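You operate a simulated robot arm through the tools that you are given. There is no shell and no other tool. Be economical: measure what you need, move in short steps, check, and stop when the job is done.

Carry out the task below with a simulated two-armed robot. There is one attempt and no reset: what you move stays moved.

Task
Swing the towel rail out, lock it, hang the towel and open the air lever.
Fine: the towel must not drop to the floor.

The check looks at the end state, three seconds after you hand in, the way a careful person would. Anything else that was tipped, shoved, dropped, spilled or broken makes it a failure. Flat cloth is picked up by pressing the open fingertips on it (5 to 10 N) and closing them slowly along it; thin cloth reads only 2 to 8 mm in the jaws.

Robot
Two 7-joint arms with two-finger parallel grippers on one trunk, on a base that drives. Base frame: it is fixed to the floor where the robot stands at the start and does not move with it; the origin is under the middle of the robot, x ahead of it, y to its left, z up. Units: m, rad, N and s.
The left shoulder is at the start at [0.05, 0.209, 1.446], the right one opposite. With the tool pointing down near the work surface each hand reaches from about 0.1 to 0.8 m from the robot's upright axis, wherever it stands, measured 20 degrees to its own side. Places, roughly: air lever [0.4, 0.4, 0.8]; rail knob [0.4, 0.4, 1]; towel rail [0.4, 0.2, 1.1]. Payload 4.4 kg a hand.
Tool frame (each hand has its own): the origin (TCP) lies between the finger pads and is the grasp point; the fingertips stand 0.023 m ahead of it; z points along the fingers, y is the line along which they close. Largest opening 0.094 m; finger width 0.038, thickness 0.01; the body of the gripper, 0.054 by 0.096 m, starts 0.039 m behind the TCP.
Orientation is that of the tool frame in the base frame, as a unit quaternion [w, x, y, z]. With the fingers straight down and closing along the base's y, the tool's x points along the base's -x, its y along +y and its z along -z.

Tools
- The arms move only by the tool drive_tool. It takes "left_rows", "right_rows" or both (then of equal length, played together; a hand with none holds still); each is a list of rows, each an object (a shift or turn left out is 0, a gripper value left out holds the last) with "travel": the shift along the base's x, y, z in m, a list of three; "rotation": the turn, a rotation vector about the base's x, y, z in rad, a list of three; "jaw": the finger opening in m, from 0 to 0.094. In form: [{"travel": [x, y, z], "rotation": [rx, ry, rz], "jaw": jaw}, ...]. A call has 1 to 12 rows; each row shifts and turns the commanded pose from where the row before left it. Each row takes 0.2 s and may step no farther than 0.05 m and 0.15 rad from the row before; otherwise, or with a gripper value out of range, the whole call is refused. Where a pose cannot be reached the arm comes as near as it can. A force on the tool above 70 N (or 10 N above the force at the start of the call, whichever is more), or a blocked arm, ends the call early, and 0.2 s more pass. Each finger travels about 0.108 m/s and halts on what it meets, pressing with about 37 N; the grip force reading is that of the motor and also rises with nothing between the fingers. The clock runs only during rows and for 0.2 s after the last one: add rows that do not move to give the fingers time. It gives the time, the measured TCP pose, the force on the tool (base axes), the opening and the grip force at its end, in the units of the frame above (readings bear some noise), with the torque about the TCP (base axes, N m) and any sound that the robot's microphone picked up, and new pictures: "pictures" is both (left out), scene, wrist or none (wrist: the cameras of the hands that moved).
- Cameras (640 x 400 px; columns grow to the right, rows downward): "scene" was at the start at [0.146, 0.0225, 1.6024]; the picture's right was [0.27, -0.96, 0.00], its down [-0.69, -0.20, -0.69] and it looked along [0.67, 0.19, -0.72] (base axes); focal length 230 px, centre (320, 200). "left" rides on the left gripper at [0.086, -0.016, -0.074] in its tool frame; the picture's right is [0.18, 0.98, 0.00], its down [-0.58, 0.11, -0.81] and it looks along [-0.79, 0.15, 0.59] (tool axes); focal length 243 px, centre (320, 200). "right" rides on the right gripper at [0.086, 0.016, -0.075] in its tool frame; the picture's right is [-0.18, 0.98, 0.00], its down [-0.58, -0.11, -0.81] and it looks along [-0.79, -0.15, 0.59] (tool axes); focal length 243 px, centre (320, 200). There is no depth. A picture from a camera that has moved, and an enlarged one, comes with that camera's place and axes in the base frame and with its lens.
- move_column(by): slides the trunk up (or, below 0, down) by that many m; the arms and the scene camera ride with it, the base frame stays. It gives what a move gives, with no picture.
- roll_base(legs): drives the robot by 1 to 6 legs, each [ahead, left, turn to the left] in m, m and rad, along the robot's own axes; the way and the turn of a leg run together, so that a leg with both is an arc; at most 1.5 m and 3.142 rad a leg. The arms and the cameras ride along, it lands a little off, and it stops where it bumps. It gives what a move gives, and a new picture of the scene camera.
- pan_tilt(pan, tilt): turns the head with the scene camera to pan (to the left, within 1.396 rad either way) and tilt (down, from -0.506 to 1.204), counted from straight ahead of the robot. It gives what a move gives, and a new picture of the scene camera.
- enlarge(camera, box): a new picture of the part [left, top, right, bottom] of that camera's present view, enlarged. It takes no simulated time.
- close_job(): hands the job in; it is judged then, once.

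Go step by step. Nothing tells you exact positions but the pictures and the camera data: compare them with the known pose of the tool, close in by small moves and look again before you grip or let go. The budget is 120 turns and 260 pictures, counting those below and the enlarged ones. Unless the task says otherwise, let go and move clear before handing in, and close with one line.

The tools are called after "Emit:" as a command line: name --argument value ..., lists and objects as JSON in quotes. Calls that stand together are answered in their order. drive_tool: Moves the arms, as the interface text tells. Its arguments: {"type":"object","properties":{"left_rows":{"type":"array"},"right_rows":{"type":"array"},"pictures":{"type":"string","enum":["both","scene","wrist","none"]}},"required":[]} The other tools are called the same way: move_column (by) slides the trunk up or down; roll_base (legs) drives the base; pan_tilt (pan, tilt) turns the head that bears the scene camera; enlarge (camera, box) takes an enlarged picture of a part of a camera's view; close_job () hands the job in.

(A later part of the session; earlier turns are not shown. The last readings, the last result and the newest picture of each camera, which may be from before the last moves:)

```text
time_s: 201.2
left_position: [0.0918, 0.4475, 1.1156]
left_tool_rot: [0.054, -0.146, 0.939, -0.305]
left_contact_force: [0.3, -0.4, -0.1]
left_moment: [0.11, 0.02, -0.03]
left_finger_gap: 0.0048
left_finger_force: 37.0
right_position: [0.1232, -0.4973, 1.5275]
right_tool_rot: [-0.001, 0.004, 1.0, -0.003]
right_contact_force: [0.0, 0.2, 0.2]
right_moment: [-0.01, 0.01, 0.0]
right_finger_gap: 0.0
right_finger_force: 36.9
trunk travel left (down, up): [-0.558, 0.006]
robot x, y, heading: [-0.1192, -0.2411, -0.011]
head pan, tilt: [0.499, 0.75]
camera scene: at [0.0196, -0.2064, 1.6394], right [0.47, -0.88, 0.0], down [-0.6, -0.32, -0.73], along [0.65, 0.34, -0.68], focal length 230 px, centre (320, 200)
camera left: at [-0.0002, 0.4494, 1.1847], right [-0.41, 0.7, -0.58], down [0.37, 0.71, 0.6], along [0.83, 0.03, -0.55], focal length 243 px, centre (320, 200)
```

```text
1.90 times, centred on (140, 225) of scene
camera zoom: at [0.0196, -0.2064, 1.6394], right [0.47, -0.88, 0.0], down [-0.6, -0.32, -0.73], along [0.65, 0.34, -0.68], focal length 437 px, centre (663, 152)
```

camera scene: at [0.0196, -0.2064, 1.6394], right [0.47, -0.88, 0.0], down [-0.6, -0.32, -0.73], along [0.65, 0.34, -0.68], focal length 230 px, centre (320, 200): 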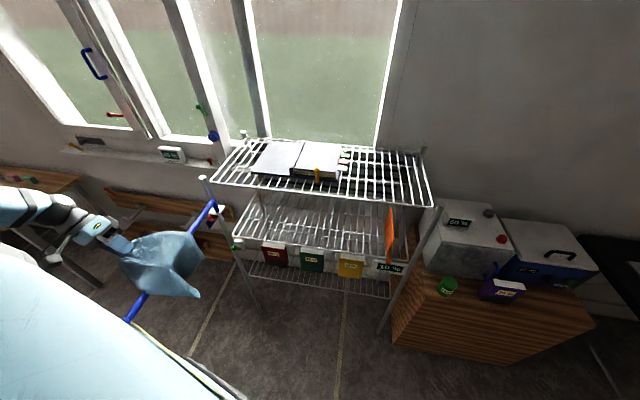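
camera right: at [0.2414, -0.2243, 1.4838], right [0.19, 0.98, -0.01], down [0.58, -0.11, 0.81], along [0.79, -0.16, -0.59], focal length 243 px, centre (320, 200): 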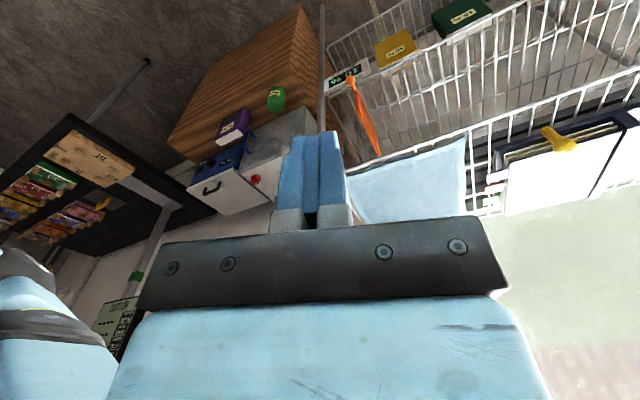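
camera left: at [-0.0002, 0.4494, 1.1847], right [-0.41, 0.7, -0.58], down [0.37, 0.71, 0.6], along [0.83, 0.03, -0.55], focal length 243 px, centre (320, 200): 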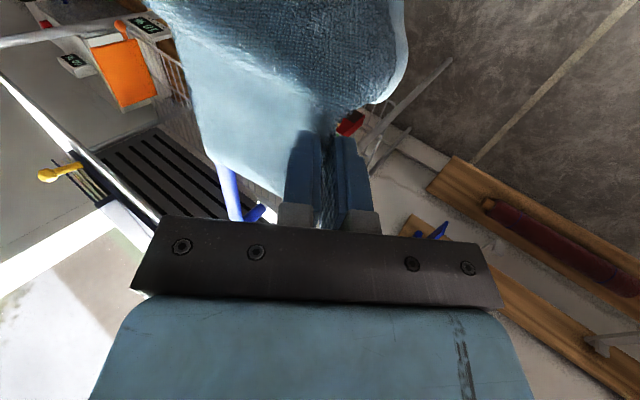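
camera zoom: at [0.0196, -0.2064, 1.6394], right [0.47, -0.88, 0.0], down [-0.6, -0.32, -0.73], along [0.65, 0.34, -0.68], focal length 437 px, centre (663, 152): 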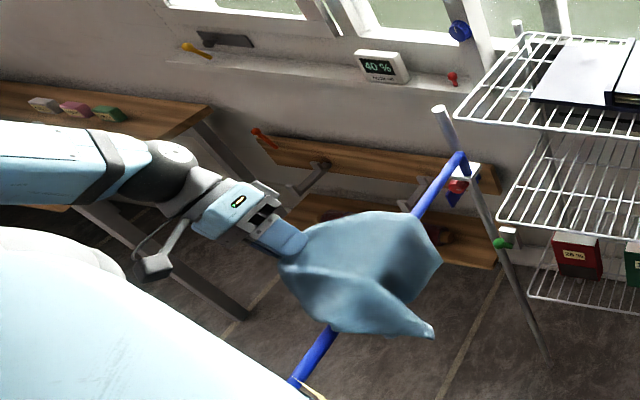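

The towel is nicely draped and spread over the rail. I lower the held edge down the left side close to the rail.

Emit:
drive_tool --left_rows '[{"travel": [0.003, -0.0095, -0.035]}, {"travel": [0.005, -0.015, -0.035]}, {"travel": [0.007, -0.022, -0.03]}, {}]' --pictures "both"

Emit:
enlarge --camera "scene" --box '[20, 120, 260, 330]'

```text
time_s: 202.2
left_position: [0.1066, 0.4026, 1.0178]
left_tool_rot: [0.055, -0.148, 0.939, -0.305]
left_contact_force: [0.7, 0.1, 0.6]
left_moment: [0.09, 0.02, -0.04]
left_finger_gap: 0.0048
left_finger_force: 36.5
right_position: [0.1225, -0.495, 1.5278]
right_tool_rot: [-0.002, 0.004, 1.0, -0.005]
right_contact_force: [-0.2, -0.3, -0.5]
right_moment: [0.01, -0.04, -0.01]
right_finger_gap: 0.0001
right_finger_force: 37.2
trunk travel left (down, up): [-0.558, 0.006]
robot x, y, heading: [-0.1218, -0.2456, -0.013]
head pan, tilt: [0.499, 0.75]
camera scene: at [0.0197, -0.2053, 1.6393], right [0.47, -0.88, 0.0], down [-0.6, -0.32, -0.73], along [0.65, 0.34, -0.68], focal length 230 px, centre (320, 200)
camera left: at [0.0147, 0.4031, 1.0863], right [-0.41, 0.7, -0.58], down [0.37, 0.71, 0.59], along [0.83, 0.03, -0.55], focal length 243 px, centre (320, 200)
```

scene: 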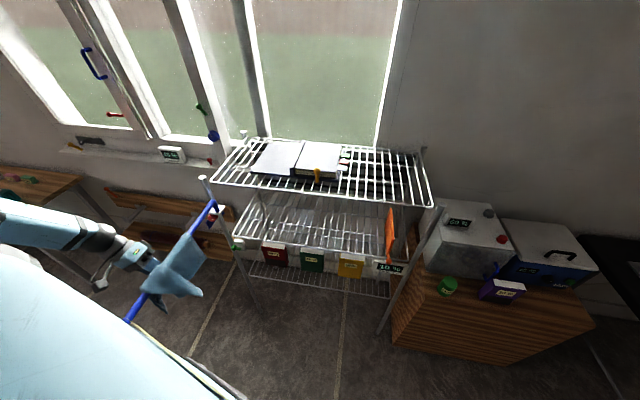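
left: 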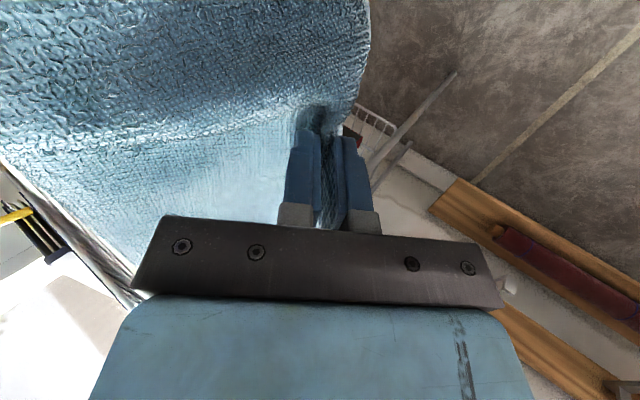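

```text
1.90 times, centred on (140, 225) of scene
camera zoom: at [0.0197, -0.2053, 1.6393], right [0.47, -0.88, 0.0], down [-0.6, -0.32, -0.73], along [0.65, 0.34, -0.68], focal length 437 px, centre (663, 152)
```

zoom: 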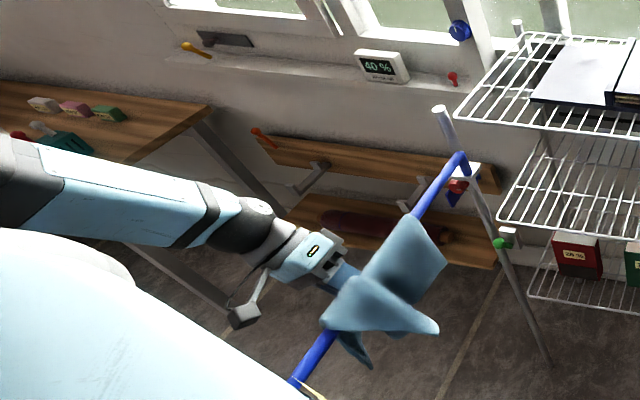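

The two sides look balanced. I lower a bit more, then open slowly and back away up-left.

Emit:
drive_tool --left_rows '[{"travel": [0.004, -0.012, -0.022]}, {}, {"jaw": 0.02}, {"jaw": 0.05}, {"jaw": 0.07}, {}, {"travel": [-0.004, 0.013, 0.012]}, {"travel": [-0.006, 0.02, 0.02]}, {"travel": [-0.009, 0.028, 0.03]}, {"travel": [-0.009, 0.028, 0.03]}, {"travel": [-0.009, 0.028, 0.03]}, {}]' --pictures "both"

Emit:
enlarge --camera "scene" --box '[20, 120, 260, 330]'

```text
time_s: 204.8
left_position: [0.0768, 0.5031, 1.1197]
left_tool_rot: [0.055, -0.146, 0.939, -0.306]
left_contact_force: [0.3, 0.7, 0.3]
left_moment: [-0.01, 0.04, 0.01]
left_finger_gap: 0.07
left_finger_force: 0.0
right_position: [0.1244, -0.496, 1.5273]
right_tool_rot: [-0.001, 0.003, 1.0, -0.005]
right_contact_force: [0.2, -0.9, -0.6]
right_moment: [-0.04, -0.01, -0.01]
right_finger_gap: 0.0001
right_finger_force: 36.8
trunk travel left (down, up): [-0.558, 0.006]
robot x, y, heading: [-0.1223, -0.2434, -0.015]
head pan, tilt: [0.499, 0.75]
camera scene: at [0.0208, -0.2054, 1.6392], right [0.47, -0.88, 0.0], down [-0.6, -0.32, -0.73], along [0.65, 0.34, -0.68], focal length 230 px, centre (320, 200)
camera left: at [-0.0159, 0.5059, 1.1882], right [-0.41, 0.7, -0.58], down [0.37, 0.71, 0.59], along [0.83, 0.03, -0.55], focal length 243 px, centre (320, 200)
```

scene: 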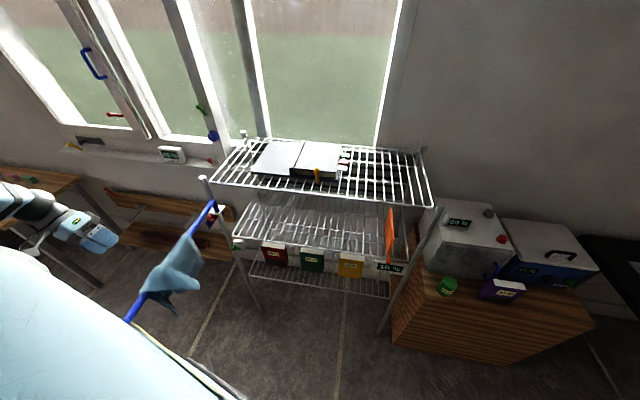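
left: 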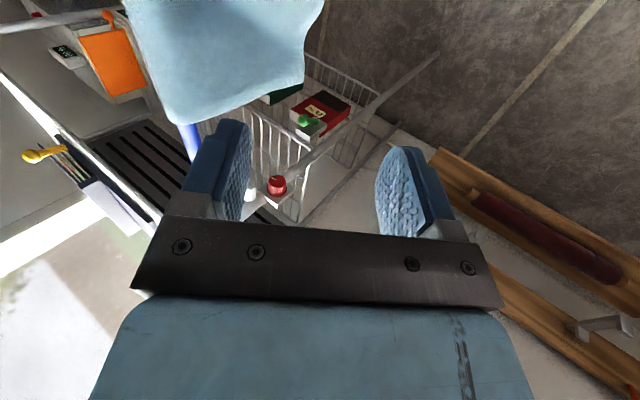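

```text
1.90 times, centred on (140, 225) of scene
camera zoom: at [0.0208, -0.2054, 1.6392], right [0.47, -0.88, 0.0], down [-0.6, -0.32, -0.73], along [0.65, 0.34, -0.68], focal length 437 px, centre (663, 152)
```

zoom: 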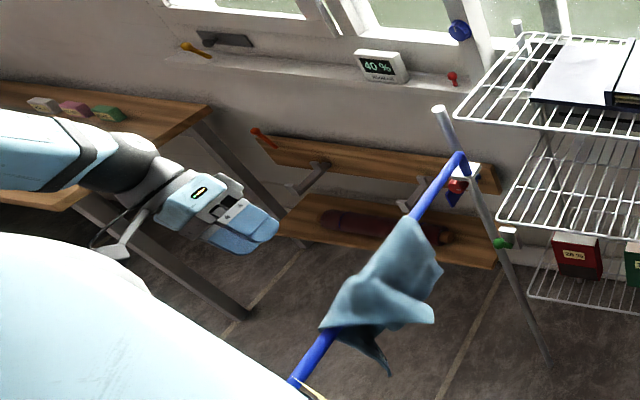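

The towel hangs securely over the locked rail. Now I examine the green air lever and its plate.

Emit:
enlarge --camera "scene" --box '[215, 225, 265, 265]'

Emit:
enlarge --camera "left" --box '[255, 80, 355, 150]'

```text
10.00 times, centred on (240, 245) of scene
camera zoom: at [0.0208, -0.2054, 1.6392], right [0.47, -0.88, 0.0], down [-0.6, -0.32, -0.73], along [0.65, 0.34, -0.68], focal length 2296 px, centre (1120, -250)
```

zoom: 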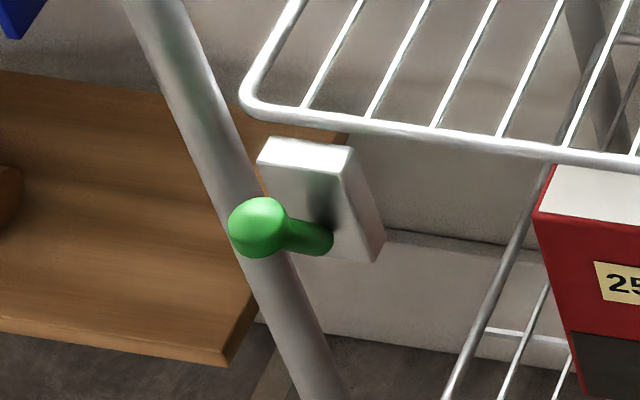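

```text
5.71 times, centred on (305, 115) of left
camera zoom: at [-0.0159, 0.5059, 1.1882], right [-0.41, 0.7, -0.58], down [0.37, 0.71, 0.59], along [0.83, 0.03, -0.55], focal length 1386 px, centre (406, 686)
```

zoom: 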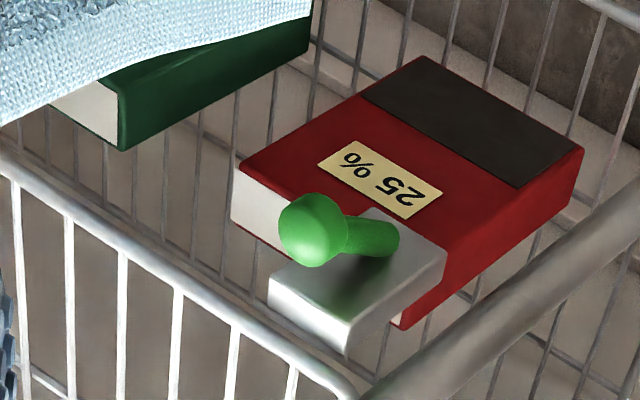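

The lever's root is at about [0.391, 0.389, 0.774] and its ball at [0.359, 0.379, 0.832], so it points up and outward. The right arm suits it better if the robot turns to face it. First I bring the left arm back over the rail, high.

Emit:
drive_tool --left_rows '[{"travel": [0, 0, 0.045]}, {"travel": [0, 0, 0.045]}, {"travel": [0, 0, 0.045]}, {"travel": [0, 0, 0.045]}, {"travel": [0, 0, 0.045]}, {"travel": [0, -0.02, 0.04]}, {"travel": [0.01, -0.045, 0.0], "rotation": [0.12, 0.037, 0]}, {"travel": [0.01, -0.045, 0], "rotation": [0.12, 0.037, 0]}, {"travel": [0.01, -0.045, 0], "rotation": [0.12, 0.037, 0]}, {"travel": [0.01, -0.045, 0], "rotation": [0.12, 0.037, 0]}, {"travel": [0.01, -0.045, 0], "rotation": [0.12, 0.037, 0]}, {"travel": [0.0, -0.045, 0], "jaw": 0.0}]' --pictures "none"

Emit:
roll_base --legs '[[0, 0, 0.75]]'

Emit:
pan_tilt --pan 0.05 --tilt 0.8

```text
time_s: 207.3
left_position: [0.1457, 0.233, 1.3892]
left_tool_rot: [0.009, -0.151, 0.988, 0.0]
left_contact_force: [0.2, 0.0, 0.3]
left_moment: [0.03, -0.01, -0.03]
left_finger_gap: 0.0003
left_finger_force: 15.8
left hand out of reach, approached as far as the arm can: row 12
right_position: [0.125, -0.4949, 1.5283]
right_tool_rot: [-0.003, 0.004, 1.0, -0.004]
right_contact_force: [0.0, -0.5, 0.2]
right_moment: [-0.02, 0.01, -0.01]
right_finger_gap: 0.0001
right_finger_force: 36.7
trunk travel left (down, up): [-0.558, 0.006]
robot x, y, heading: [-0.124, -0.2443, -0.011]
head pan, tilt: [0.499, 0.75]
```

```text
time_s: 209.7
left_position: [-0.2522, 0.2844, 1.3905]
left_tool_rot: [0.008, -0.505, 0.863, 0.003]
left_contact_force: [-1.0, 0.1, -0.1]
left_moment: [0.01, -0.01, 0.01]
left_finger_gap: 0.0
left_finger_force: 36.9
right_position: [0.2301, -0.2598, 1.5279]
right_tool_rot: [0.001, -0.365, 0.931, -0.005]
right_contact_force: [-0.7, 0.6, 0.5]
right_moment: [-0.01, 0.01, 0.04]
right_finger_gap: 0.0001
right_finger_force: 37.5
trunk travel left (down, up): [-0.558, 0.006]
robot x, y, heading: [-0.1194, -0.2444, 0.742]
head pan, tilt: [0.499, 0.75]
camera scene: at [-0.0434, -0.1198, 1.6393], right [0.95, -0.32, 0.0], down [-0.22, -0.64, -0.73], along [0.24, 0.69, -0.68], focal length 230 px, centre (320, 200)
```

scene: 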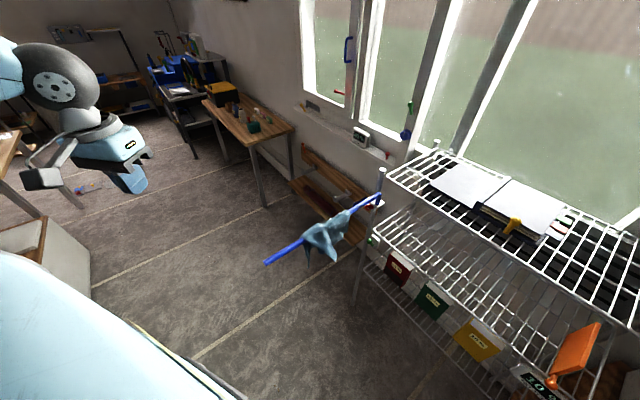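

```text
time_s: 210.6
left_position: [-0.2526, 0.2859, 1.3912]
left_tool_rot: [0.009, -0.505, 0.863, 0.003]
left_contact_force: [-0.9, 0.1, 0.1]
left_moment: [0.02, 0.01, 0.01]
left_finger_gap: 0.0
left_finger_force: 37.0
right_position: [0.2296, -0.2591, 1.5273]
right_tool_rot: [-0.001, -0.364, 0.931, -0.005]
right_contact_force: [-0.4, -0.2, 0.9]
right_moment: [-0.04, 0.0, 0.0]
right_finger_gap: 0.0001
right_finger_force: 36.8
trunk travel left (down, up): [-0.558, 0.006]
robot x, y, heading: [-0.1189, -0.2418, 0.738]
head pan, tilt: [0.051, 0.799]
camera scene: at [-0.0142, -0.1405, 1.6353], right [0.71, -0.7, 0.0], down [-0.5, -0.51, -0.7], along [0.49, 0.5, -0.72], focal length 230 px, centre (320, 200)
```

scene: 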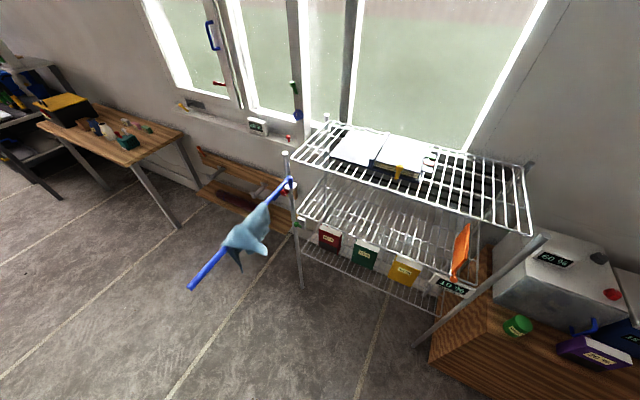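

The robot faces the lever. I move forward a bit and bring the tilted right hand down toward it, watching with the wrist camera.

Emit:
roll_base --legs '[[0.12, -0.03, 0]]'

Emit:
drive_tool --right_rows '[{"travel": [0, 0.02, -0.04], "rotation": [0.0845, -0.092, 0], "jaw": 0.05}, {"travel": [0, 0.02, -0.04], "rotation": [0.0845, -0.092, 0]}, {"travel": [0, 0.02, -0.04], "rotation": [0.0845, -0.092, 0]}, {"travel": [0, 0.02, -0.04], "rotation": [0.0845, -0.092, 0]}, {"travel": [0, 0.025, -0.04], "rotation": [0.0845, -0.092, 0]}, {"travel": [0, 0.025, -0.04], "rotation": [0.0845, -0.092, 0]}, {"travel": [0, 0.025, -0.04]}, {"travel": [0, 0.025, -0.04]}, {"travel": [0, 0.025, -0.04]}, {"travel": [0, 0.025, -0.04]}, {}]' --pictures "both"

```text
time_s: 211.9
left_position: [-0.1482, 0.3445, 1.3901]
left_tool_rot: [0.009, -0.506, 0.863, 0.003]
left_contact_force: [-0.9, 0.3, 0.7]
left_moment: [0.01, 0.0, 0.03]
left_finger_gap: 0.0
left_finger_force: 36.7
right_position: [0.3363, -0.2004, 1.5278]
right_tool_rot: [0.0, -0.366, 0.931, -0.004]
right_contact_force: [0.0, -0.9, 0.2]
right_moment: [0.0, -0.01, -0.01]
right_finger_gap: 0.0001
right_finger_force: 37.2
trunk travel left (down, up): [-0.558, 0.006]
robot x, y, heading: [-0.0155, -0.1812, 0.741]
head pan, tilt: [0.051, 0.799]
camera scene: at [0.0923, -0.0816, 1.6356], right [0.71, -0.7, 0.0], down [-0.5, -0.51, -0.7], along [0.49, 0.5, -0.72], focal length 230 px, centre (320, 200)
```

scene: 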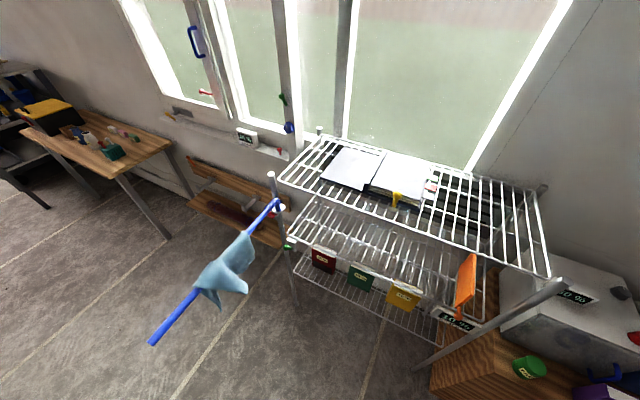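

```text
time_s: 214.3
left_position: [-0.1456, 0.3442, 1.3909]
left_tool_rot: [0.009, -0.505, 0.863, 0.004]
left_contact_force: [0.1, 0.7, -0.8]
left_moment: [0.04, 0.0, 0.0]
left_finger_gap: 0.0
left_finger_force: 36.4
right_position: [0.376, 0.1046, 1.1769]
right_tool_rot: [0.341, -0.34, 0.867, 0.128]
right_contact_force: [-1.1, -0.2, -0.5]
right_moment: [0.0, 0.03, -0.02]
right_finger_gap: 0.0497
right_finger_force: 0.1
right hand out of reach, approached as far as the arm can: row 1, 2, 3, 4
trunk travel left (down, up): [-0.558, 0.006]
robot x, y, heading: [-0.0133, -0.1836, 0.743]
head pan, tilt: [0.051, 0.799]
camera scene: at [0.0946, -0.0813, 1.6354], right [0.71, -0.7, 0.0], down [-0.5, -0.51, -0.7], along [0.49, 0.5, -0.72], focal length 230 px, centre (320, 200)
camera right: at [0.2802, 0.0378, 1.1734], right [-0.57, 0.82, 0.12], down [-0.02, -0.15, 0.99], along [0.82, 0.56, 0.11], focal length 243 px, centre (320, 200)
```

scene: 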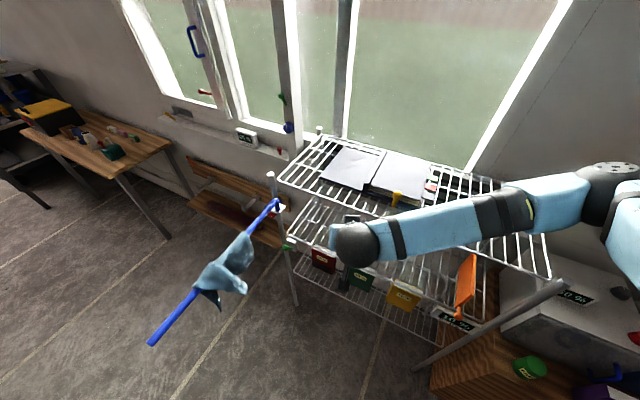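
right: 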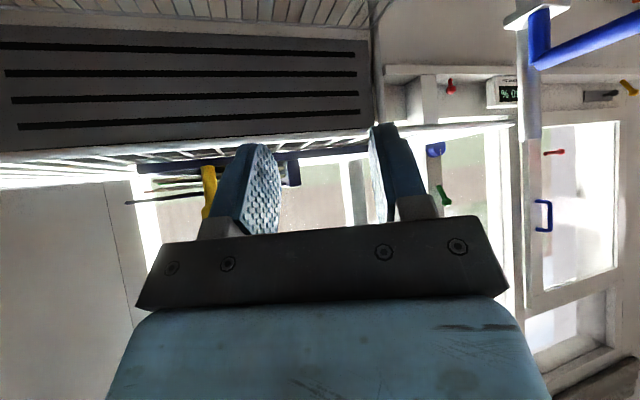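

The hand is close to the shelf front, so I move away from it toward the lever's front and down.

Emit:
drive_tool --right_rows '[{"travel": [-0.03, 0.03, -0.015]}, {"travel": [-0.02, 0.035, -0.025]}, {"travel": [-0.015, 0.035, -0.03]}, {"travel": [-0.015, 0.035, -0.03]}, {"travel": [-0.01, 0.03, -0.035]}, {"travel": [-0.005, 0.02, -0.04]}, {"travel": [0, 0.015, -0.04]}, {}]' --pictures "both"

```text
time_s: 216.1
left_position: [-0.1462, 0.3452, 1.3898]
left_tool_rot: [0.009, -0.505, 0.863, 0.003]
left_contact_force: [-0.7, 0.0, -0.5]
left_moment: [0.02, 0.04, 0.04]
left_finger_gap: 0.0003
left_finger_force: 37.2
right_position: [0.2798, 0.302, 0.9611]
right_tool_rot: [0.341, -0.339, 0.868, 0.127]
right_contact_force: [0.8, 0.5, 0.2]
right_moment: [-0.03, -0.02, 0.01]
right_finger_gap: 0.05
right_finger_force: 0.1
trunk travel left (down, up): [-0.558, 0.006]
robot x, y, heading: [-0.0157, -0.183, 0.745]
head pan, tilt: [0.051, 0.799]
camera scene: at [0.0951, -0.081, 1.6353], right [0.71, -0.7, 0.0], down [-0.5, -0.51, -0.7], along [0.49, 0.5, -0.72], focal length 230 px, centre (320, 200)
camera right: at [0.1843, 0.2356, 0.9583], right [-0.57, 0.82, 0.12], down [-0.02, -0.15, 0.99], along [0.82, 0.56, 0.1], focal length 243 px, centre (320, 200)
```

scene: 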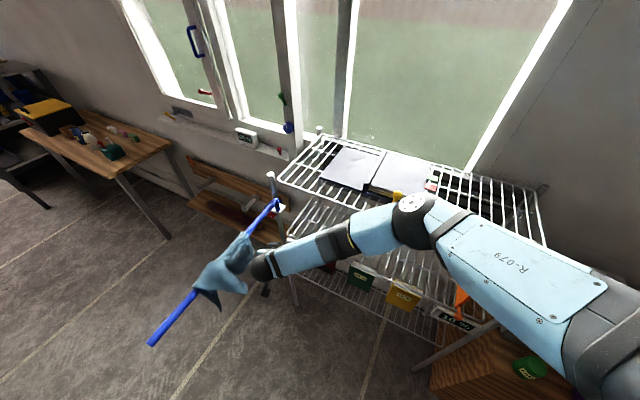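
right: 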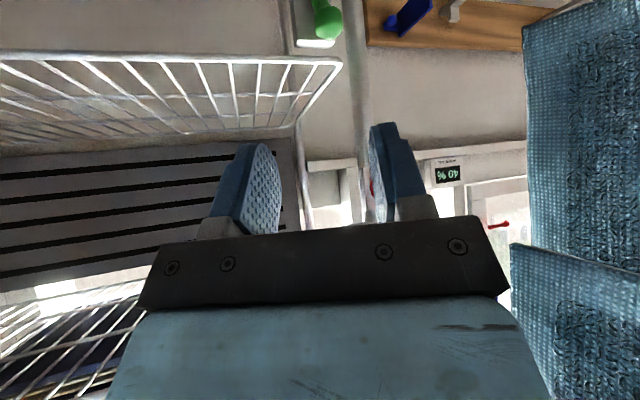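

The lever is visible at the top of the wrist view. I take a closer look.

Emit:
enlarge --camera "right" --box '[270, 0, 390, 75]'

Emit:
drive_tool --right_rows '[{"travel": [0, 0, -0.03]}, {"travel": [-0.005, -0.01, -0.03]}, {}]' --pictures "wrist"

Emit:
enlarge --camera "right" --box '[250, 0, 410, 110]'

```text
5.33 times, centred on (330, 38) of right
camera zoom: at [0.1843, 0.2356, 0.9583], right [-0.57, 0.82, 0.12], down [-0.02, -0.15, 0.99], along [0.82, 0.56, 0.1], focal length 1294 px, centre (267, 1067)
```

zoom: 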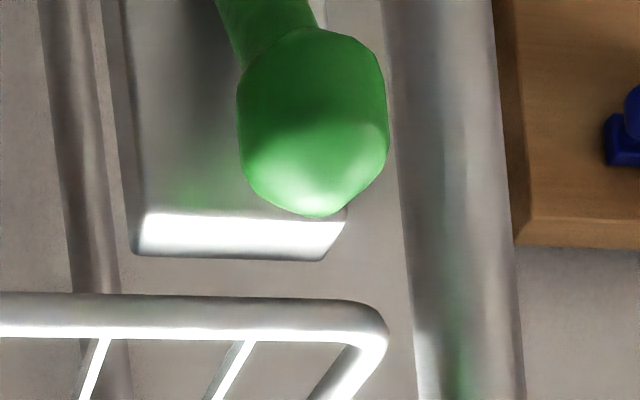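

```text
time_s: 216.9
left_position: [-0.1466, 0.3433, 1.3903]
left_tool_rot: [0.01, -0.506, 0.863, 0.003]
left_contact_force: [-0.2, 0.2, -0.6]
left_moment: [0.01, -0.01, -0.02]
left_finger_gap: 0.0
left_finger_force: 37.5
right_position: [0.275, 0.2927, 0.9001]
right_tool_rot: [0.341, -0.34, 0.867, 0.128]
right_contact_force: [-1.5, -0.7, -0.6]
right_moment: [-0.01, 0.0, 0.0]
right_finger_gap: 0.0501
right_finger_force: 0.2
trunk travel left (down, up): [-0.558, 0.006]
robot x, y, heading: [-0.0091, -0.1841, 0.746]
head pan, tilt: [0.051, 0.799]
camera right: at [0.1806, 0.2265, 0.8974], right [-0.57, 0.82, 0.12], down [-0.02, -0.15, 0.99], along [0.82, 0.56, 0.1], focal length 243 px, centre (320, 200)
```

right: 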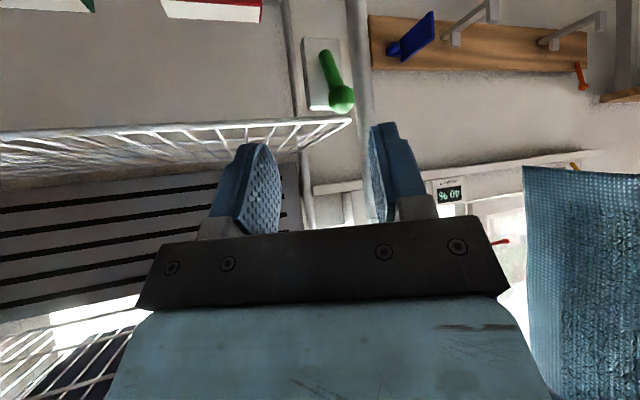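

```text
3.64 times, centred on (330, 55) of right
camera zoom: at [0.1806, 0.2265, 0.8974], right [-0.57, 0.82, 0.12], down [-0.02, -0.15, 0.99], along [0.82, 0.56, 0.1], focal length 882 px, centre (284, 727)
```

zoom: 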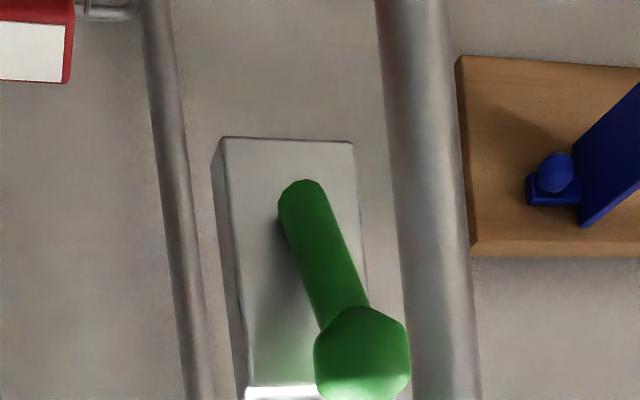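

The lever is a stick pivoted at the plate's lower part, leaning up and out. I align and approach its ball with open fingers.

Emit:
drive_tool --right_rows '[{"travel": [0.013, 0.026, 0.027]}, {"travel": [0.016, 0.0145, -0.0215]}, {"travel": [0.016, 0.0145, -0.0215]}, {"travel": [0.015, 0.0135, -0.02]}, {}]' --pictures "both"

Emit:
enlarge --camera "right" --box '[200, 60, 460, 240]'

```text
time_s: 217.9
left_position: [-0.1489, 0.3383, 1.39]
left_tool_rot: [0.011, -0.506, 0.863, 0.003]
left_contact_force: [0.6, 0.4, -0.5]
left_moment: [-0.07, 0.06, -0.01]
left_finger_gap: 0.0001
left_finger_force: 36.8
right_position: [0.3675, 0.345, 0.8654]
right_tool_rot: [0.357, -0.348, 0.858, 0.12]
right_contact_force: [-22.2, -27.8, 48.4]
right_moment: [0.61, 1.34, 1.13]
right_finger_gap: 0.0476
right_finger_force: 0.0
right hand out of reach, approached as far as the arm can: row 4
trunk travel left (down, up): [-0.558, 0.006]
robot x, y, heading: [-0.011, -0.187, 0.749]
head pan, tilt: [0.051, 0.799]
stopped in row 5 (right hand): the force on the tool passed its limit at 143 N (the readings are from after the stop); the commanded pose is now the measured one
camera scene: at [0.091, -0.0873, 1.6361], right [0.71, -0.7, 0.0], down [-0.5, -0.51, -0.7], along [0.49, 0.5, -0.71], focal length 230 px, centre (320, 200)
camera right: at [0.2733, 0.2773, 0.8589], right [-0.58, 0.81, 0.09], down [-0.06, -0.15, 0.99], along [0.81, 0.57, 0.14], focal length 243 px, centre (320, 200)
```

scene: 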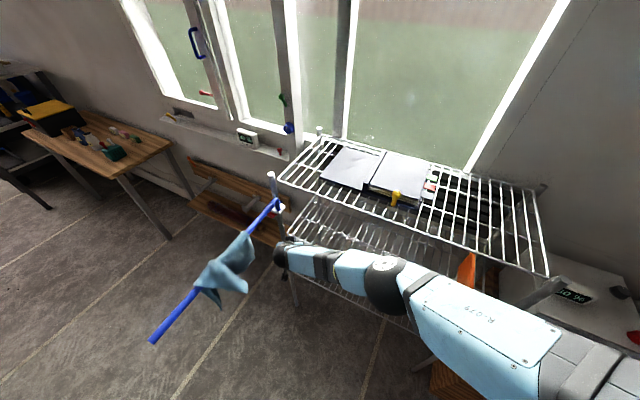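
right: 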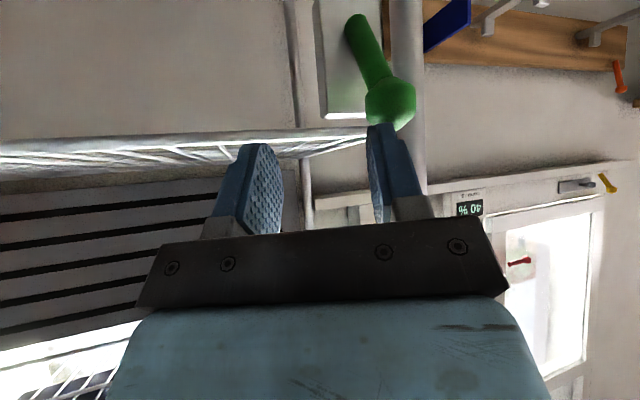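

```text
2.22 times, centred on (330, 150) of right
camera zoom: at [0.2733, 0.2773, 0.8589], right [-0.58, 0.81, 0.09], down [-0.06, -0.15, 0.99], along [0.81, 0.57, 0.14], focal length 539 px, centre (298, 311)
```

zoom: 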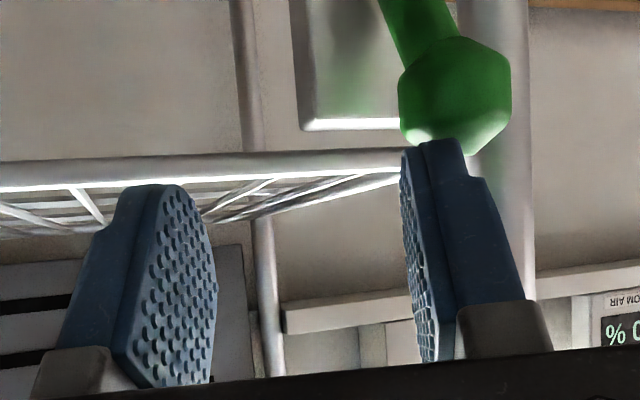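

The right-hand finger met the ball instead of straddling it, because the arm is near its reach limit down here. I back off and lower the trunk for better reach.

Emit:
drive_tool --right_rows '[{"travel": [-0.016, -0.0145, 0.0215]}, {"travel": [-0.016, -0.0145, 0.0215]}, {"travel": [-0.025, -0.005, 0.035]}, {"travel": [-0.02, 0.0, 0.04]}, {}]' --pictures "none"

Emit:
move_column --by -0.13

Emit:
drive_tool --right_rows '[{"travel": [0, 0.01, 0.01]}, {}]' --pictures "both"

```text
time_s: 219.1
left_position: [-0.145, 0.3447, 1.3898]
left_tool_rot: [0.008, -0.506, 0.863, 0.003]
left_contact_force: [-0.3, 0.6, 0.2]
left_moment: [-0.01, 0.04, 0.0]
left_finger_gap: 0.0002
left_finger_force: 36.4
right_position: [0.2875, 0.3161, 0.98]
right_tool_rot: [0.354, -0.348, 0.86, 0.12]
right_contact_force: [1.3, -0.2, -0.4]
right_moment: [-0.02, 0.02, -0.03]
right_finger_gap: 0.0501
right_finger_force: 0.1
trunk travel left (down, up): [-0.558, 0.006]
robot x, y, heading: [-0.0102, -0.1813, 0.742]
head pan, tilt: [0.051, 0.799]
```

```text
time_s: 220.7
left_position: [-0.1453, 0.3437, 1.2598]
left_tool_rot: [0.008, -0.505, 0.863, 0.002]
left_contact_force: [-1.2, 0.1, 0.4]
left_moment: [-0.01, 0.01, -0.02]
left_finger_gap: 0.0
left_finger_force: 36.7
right_position: [0.2868, 0.3156, 0.8494]
right_tool_rot: [0.354, -0.349, 0.859, 0.119]
right_contact_force: [0.7, -0.2, -0.1]
right_moment: [-0.04, -0.04, -0.04]
right_finger_gap: 0.05
right_finger_force: 0.1
trunk travel left (down, up): [-0.428, 0.136]
robot x, y, heading: [-0.0132, -0.1855, 0.743]
head pan, tilt: [0.051, 0.799]
```

```text
time_s: 221.3
left_position: [-0.1468, 0.3447, 1.2595]
left_tool_rot: [0.009, -0.505, 0.863, 0.002]
left_contact_force: [0.4, 0.1, 0.0]
left_moment: [-0.01, 0.01, 0.01]
left_finger_gap: 0.0
left_finger_force: 36.9
right_position: [0.2872, 0.3247, 0.858]
right_tool_rot: [0.354, -0.349, 0.86, 0.119]
right_contact_force: [0.9, -0.1, 0.4]
right_moment: [-0.02, 0.01, 0.01]
right_finger_gap: 0.0502
right_finger_force: 0.0
trunk travel left (down, up): [-0.428, 0.136]
robot x, y, heading: [-0.0122, -0.1814, 0.744]
head pan, tilt: [0.051, 0.799]
camera scene: at [0.0947, -0.0804, 1.5053], right [0.71, -0.7, 0.0], down [-0.5, -0.51, -0.7], along [0.49, 0.5, -0.72], focal length 230 px, centre (320, 200)
camera right: at [0.1931, 0.2584, 0.8517], right [-0.58, 0.81, 0.09], down [-0.06, -0.14, 0.99], along [0.81, 0.57, 0.13], focal length 243 px, centre (320, 200)
```

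scene: 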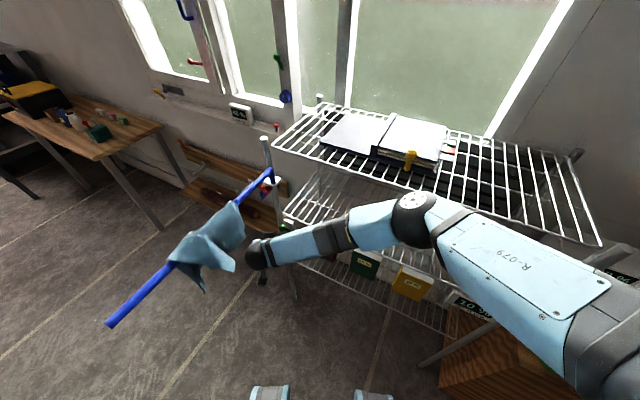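
right: 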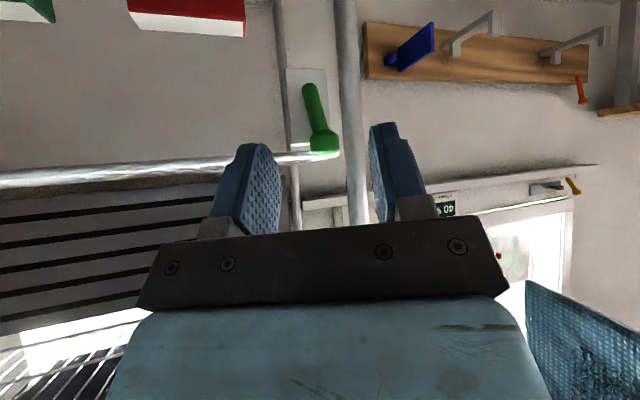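

The ball is dead ahead between the fingers. I correct the height and advance along the tool axis.

Emit:
drive_tool --right_rows '[{"travel": [0.014, 0.0095, 0.0165]}, {"travel": [0.014, 0.0095, 0.0165]}, {"travel": [0.0123, 0.0105, -0.0169]}, {"travel": [0.0123, 0.0105, -0.0169]}, {}]' --pictures "wrist"

Emit:
enlarge --camera "right" --box '[200, 60, 460, 240]'

```text
time_s: 222.5
left_position: [-0.1453, 0.3449, 1.2592]
left_tool_rot: [0.009, -0.505, 0.863, 0.001]
left_contact_force: [-0.3, 0.3, 1.2]
left_moment: [0.02, -0.02, 0.03]
left_finger_gap: 0.0
left_finger_force: 37.2
right_position: [0.3388, 0.3664, 0.8565]
right_tool_rot: [0.354, -0.348, 0.86, 0.119]
right_contact_force: [-0.1, 0.0, 0.6]
right_moment: [0.02, 0.0, -0.02]
right_finger_gap: 0.0504
right_finger_force: 0.1
trunk travel left (down, up): [-0.428, 0.136]
robot x, y, heading: [-0.0129, -0.1815, 0.743]
head pan, tilt: [0.051, 0.799]
camera right: at [0.2449, 0.2997, 0.85], right [-0.58, 0.81, 0.09], down [-0.06, -0.14, 0.99], along [0.81, 0.57, 0.13], focal length 243 px, centre (320, 200)
```

right: 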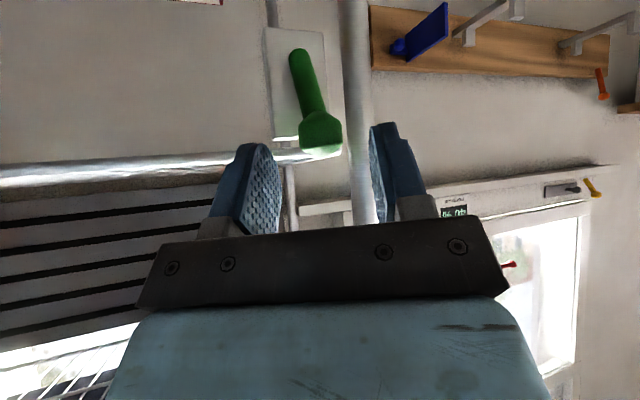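

```text
2.22 times, centred on (330, 150) of right
camera zoom: at [0.2449, 0.2997, 0.85], right [-0.58, 0.81, 0.09], down [-0.06, -0.14, 0.99], along [0.81, 0.57, 0.13], focal length 539 px, centre (298, 311)
```

zoom: 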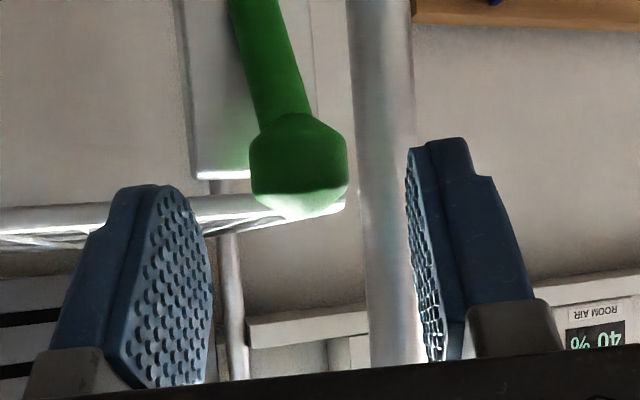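

The ball is centred between the fingers. I advance another 3.5 cm and close on it.

Emit:
drive_tool --right_rows '[{"travel": [0.0092, 0.0079, -0.0127]}, {"travel": [0.0092, 0.0079, -0.0127]}, {"jaw": 0.03}, {"jaw": 0.022}, {"jaw": 0.018}, {}]' --pictures "wrist"

Emit:
enlarge --camera "right" --box '[200, 60, 460, 240]'

```text
time_s: 223.9
left_position: [-0.1467, 0.3453, 1.2593]
left_tool_rot: [0.008, -0.506, 0.862, 0.002]
left_contact_force: [-0.8, -0.9, -0.6]
left_moment: [-0.02, -0.01, 0.02]
left_finger_gap: 0.0004
left_finger_force: 37.1
right_position: [0.3564, 0.3824, 0.8319]
right_tool_rot: [0.355, -0.35, 0.859, 0.12]
right_contact_force: [-3.7, 7.3, 0.6]
right_moment: [-0.52, -0.17, -0.36]
right_finger_gap: 0.023
right_finger_force: 44.9
trunk travel left (down, up): [-0.428, 0.136]
robot x, y, heading: [-0.0124, -0.1811, 0.741]
head pan, tilt: [0.051, 0.799]
camera right: at [0.2628, 0.3157, 0.8252], right [-0.58, 0.81, 0.09], down [-0.06, -0.14, 0.99], along [0.81, 0.57, 0.13], focal length 243 px, centre (320, 200)
```

right: 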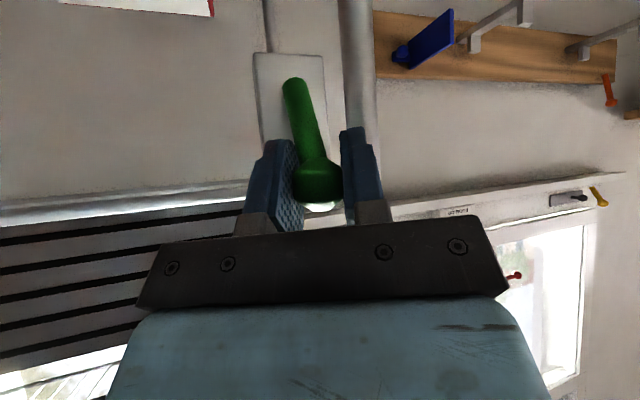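

```text
2.22 times, centred on (330, 150) of right
camera zoom: at [0.2628, 0.3157, 0.8252], right [-0.58, 0.81, 0.09], down [-0.06, -0.14, 0.99], along [0.81, 0.57, 0.13], focal length 539 px, centre (298, 311)
```

zoom: 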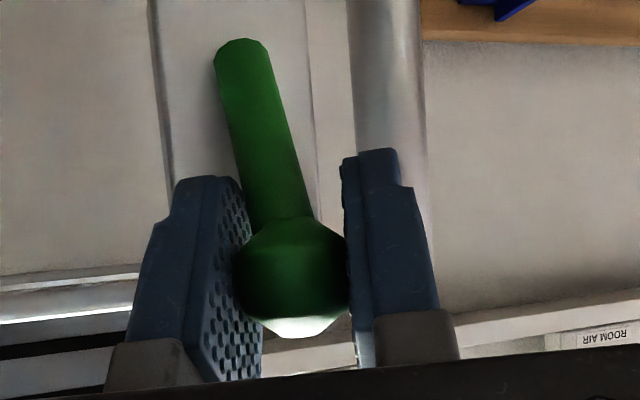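

The ball is held. I test the motion by pulling gently outward and down along the expected arc.

Emit:
drive_tool --right_rows '[{"travel": [-0.006, -0.002, -0.004]}, {"travel": [-0.006, -0.002, -0.004]}, {}]' --pictures "wrist"

```text
time_s: 224.7
left_position: [-0.1444, 0.3442, 1.2596]
left_tool_rot: [0.009, -0.505, 0.863, 0.003]
left_contact_force: [1.0, -1.2, 0.4]
left_moment: [0.01, 0.0, -0.04]
left_finger_gap: 0.0
left_finger_force: 37.5
right_position: [0.3493, 0.3777, 0.8256]
right_tool_rot: [0.356, -0.348, 0.859, 0.119]
right_contact_force: [17.0, 7.7, 21.6]
right_moment: [-0.13, -1.67, -0.61]
right_finger_gap: 0.0237
right_finger_force: 45.1
trunk travel left (down, up): [-0.428, 0.136]
robot x, y, heading: [-0.0116, -0.1848, 0.742]
head pan, tilt: [0.051, 0.799]
camera right: at [0.2544, 0.3113, 0.8187], right [-0.58, 0.81, 0.08], down [-0.06, -0.15, 0.99], along [0.81, 0.56, 0.13], focal length 243 px, centre (320, 200)
```

right: 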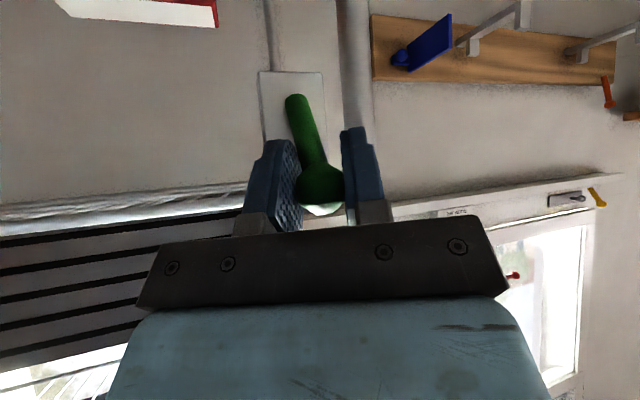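

That direction resists at 28 N. I return and test sideways: first to the right, then to the left.

Emit:
drive_tool --right_rows '[{"travel": [0.007, 0.0045, 0.006]}, {}]' --pictures "none"

Emit:
drive_tool --right_rows '[{"travel": [0.002, -0.006, 0]}, {"travel": [0.002, -0.006, 0]}, {}]' --pictures "none"

Emit:
drive_tool --right_rows '[{"travel": [-0.002, 0.006, 0]}, {"travel": [-0.002, 0.006, 0]}, {"travel": [-0.002, 0.006, 0]}, {"travel": [-0.002, 0.006, 0]}, {}]' --pictures "wrist"

```text
time_s: 225.3
left_position: [-0.1448, 0.3443, 1.2604]
left_tool_rot: [0.009, -0.505, 0.863, 0.004]
left_contact_force: [0.7, -0.5, -0.2]
left_moment: [0.02, 0.01, -0.04]
left_finger_gap: 0.0
left_finger_force: 37.1
right_position: [0.3503, 0.3802, 0.8287]
right_tool_rot: [0.351, -0.349, 0.861, 0.118]
right_contact_force: [-1.4, -30.7, -7.3]
right_moment: [-1.73, 0.3, -1.07]
right_finger_gap: 0.0239
right_finger_force: 44.9
trunk travel left (down, up): [-0.428, 0.136]
robot x, y, heading: [-0.0088, -0.1869, 0.742]
head pan, tilt: [0.051, 0.799]
```

```text
time_s: 226.1
left_position: [-0.1474, 0.3514, 1.2557]
left_tool_rot: [0.008, -0.507, 0.862, -0.001]
left_contact_force: [0.7, 0.5, 0.8]
left_moment: [-0.01, 0.03, 0.03]
left_finger_gap: 0.0
left_finger_force: 36.5
right_position: [0.3518, 0.3785, 0.8294]
right_tool_rot: [0.353, -0.353, 0.858, 0.122]
right_contact_force: [-17.7, 59.1, -14.1]
right_moment: [-0.42, 0.21, -0.24]
right_finger_gap: 0.0228
right_finger_force: 45.3
trunk travel left (down, up): [-0.428, 0.136]
robot x, y, heading: [-0.011, -0.1862, 0.751]
head pan, tilt: [0.051, 0.799]
```

```text
time_s: 227.4
left_position: [-0.1447, 0.3404, 1.2611]
left_tool_rot: [0.01, -0.504, 0.864, 0.003]
left_contact_force: [-0.9, 0.2, 0.4]
left_moment: [-0.03, 0.0, -0.02]
left_finger_gap: 0.0002
left_finger_force: 37.1
right_position: [0.3578, 0.3854, 0.8305]
right_tool_rot: [0.359, -0.342, 0.862, 0.11]
right_contact_force: [0.8, -28.3, 16.0]
right_moment: [-0.04, -0.41, -0.01]
right_finger_gap: 0.0227
right_finger_force: 44.5
trunk travel left (down, up): [-0.428, 0.136]
robot x, y, heading: [-0.0128, -0.186, 0.734]
head pan, tilt: [0.051, 0.799]
stopped in row 5 (right hand): the force on the tool passed its limit at 75 N (the readings are from after the stop); the commanded pose is now the measured one
camera right: at [0.2637, 0.3194, 0.8237], right [-0.56, 0.82, 0.07], down [-0.07, -0.14, 0.99], along [0.82, 0.55, 0.14], focal length 243 px, centre (320, 200)
```

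right: 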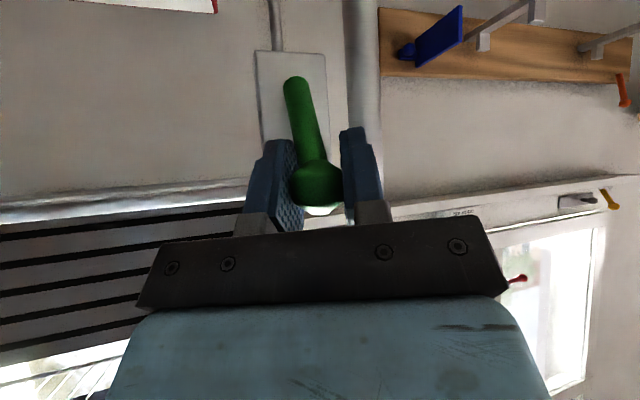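

Sideways is rigid both ways, while out-and-down gave way the most, so the lever pivots in that plane. I pull it along that arc.

Emit:
drive_tool --right_rows '[{"travel": [-0.0108, -0.0037, -0.0083], "jaw": 0.016}, {"travel": [-0.0088, -0.003, -0.0107]}, {"travel": [-0.0065, -0.0023, -0.0124]}, {}]' --pictures "wrist"

Emit:
enlarge --camera "right" --box '[200, 60, 460, 240]'

```text
time_s: 228.4
left_position: [-0.1443, 0.3388, 1.2612]
left_tool_rot: [0.011, -0.503, 0.864, 0.004]
left_contact_force: [-0.3, -0.5, 0.4]
left_moment: [0.0, -0.03, -0.01]
left_finger_gap: 0.0
left_finger_force: 37.2
right_position: [0.3387, 0.3747, 0.7987]
right_tool_rot: [0.358, -0.341, 0.862, 0.111]
right_contact_force: [8.2, -32.2, 24.5]
right_moment: [-0.16, -1.21, -1.51]
right_finger_gap: 0.0314
right_finger_force: 39.1
trunk travel left (down, up): [-0.428, 0.136]
robot x, y, heading: [-0.0138, -0.1866, 0.738]
head pan, tilt: [0.051, 0.799]
camera right: at [0.2434, 0.3094, 0.7916], right [-0.56, 0.82, 0.08], down [-0.07, -0.14, 0.99], along [0.82, 0.55, 0.14], focal length 243 px, centre (320, 200)
```

right: 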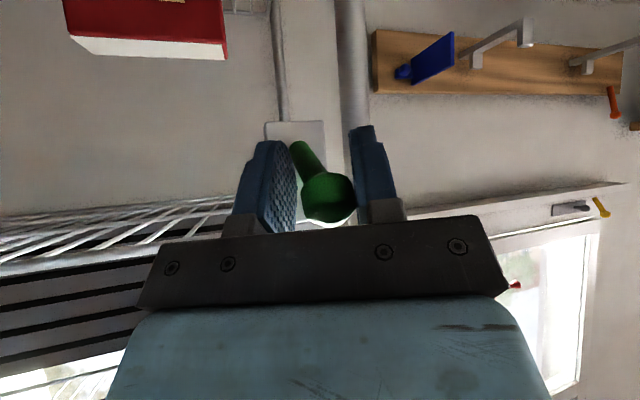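

```text
2.22 times, centred on (330, 150) of right
camera zoom: at [0.2434, 0.3094, 0.7916], right [-0.56, 0.82, 0.08], down [-0.07, -0.14, 0.99], along [0.82, 0.55, 0.14], focal length 539 px, centre (298, 311)
```

zoom: 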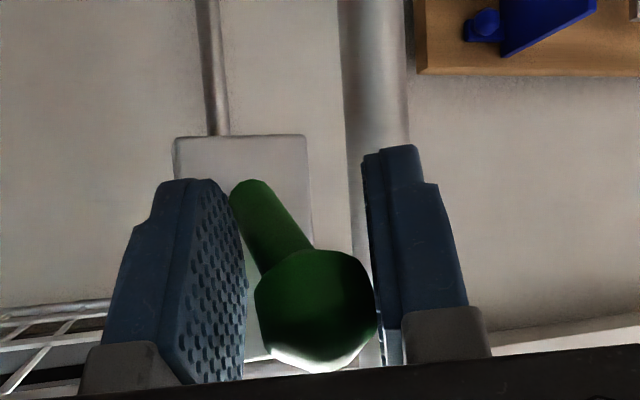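

The lever follows and is tipping down. I continue the arc with the grip kept on the ball.

Emit:
drive_tool --right_rows '[{"travel": [-0.002, -0.005, -0.0136]}, {"travel": [0.0, -0.001, -0.014]}, {"travel": [0.0016, 0.0006, -0.0143]}, {}]' --pictures "wrist"

Emit:
enlarge --camera "right" --box '[200, 60, 460, 240]'

```text
time_s: 229.1
left_position: [-0.1567, 0.3451, 1.2575]
left_tool_rot: [0.01, -0.51, 0.86, 0.001]
left_contact_force: [-0.7, -0.1, 1.1]
left_moment: [0.06, -0.03, -0.01]
left_finger_gap: 0.0
left_finger_force: 37.5
right_position: [0.3451, 0.3775, 0.7721]
right_tool_rot: [0.362, -0.35, 0.856, 0.117]
right_contact_force: [-61.1, 36.4, 0.3]
right_moment: [-1.4, -0.87, -1.09]
right_finger_gap: 0.0399
right_finger_force: 27.3
right hand out of reach, approached as far as the arm can: row 3
trunk travel left (down, up): [-0.428, 0.136]
robot x, y, heading: [-0.0138, -0.1813, 0.752]
head pan, tilt: [0.051, 0.799]
stopped in row 3 (right hand): the force on the tool passed its limit at 83 N (the readings are from after the stop); the commanded pose is now the measured one
camera right: at [0.2518, 0.3093, 0.7639], right [-0.58, 0.81, 0.08], down [-0.07, -0.14, 0.99], along [0.81, 0.56, 0.14], focal length 243 px, centre (320, 200)
```

right: 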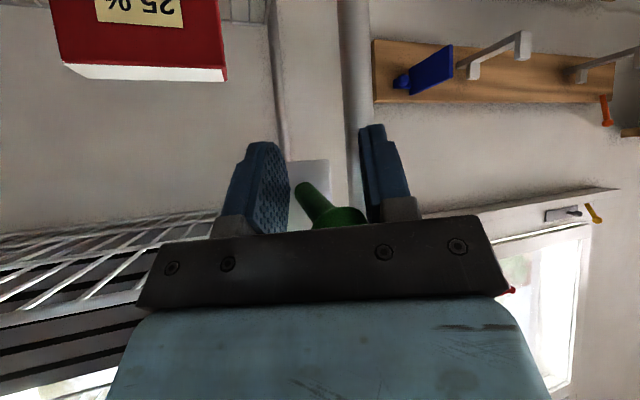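

```text
2.22 times, centred on (330, 150) of right
camera zoom: at [0.2518, 0.3093, 0.7639], right [-0.58, 0.81, 0.08], down [-0.07, -0.14, 0.99], along [0.81, 0.56, 0.14], focal length 539 px, centre (298, 311)
```

zoom: 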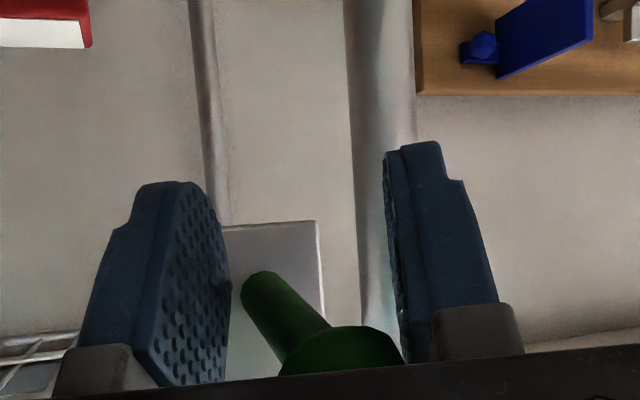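

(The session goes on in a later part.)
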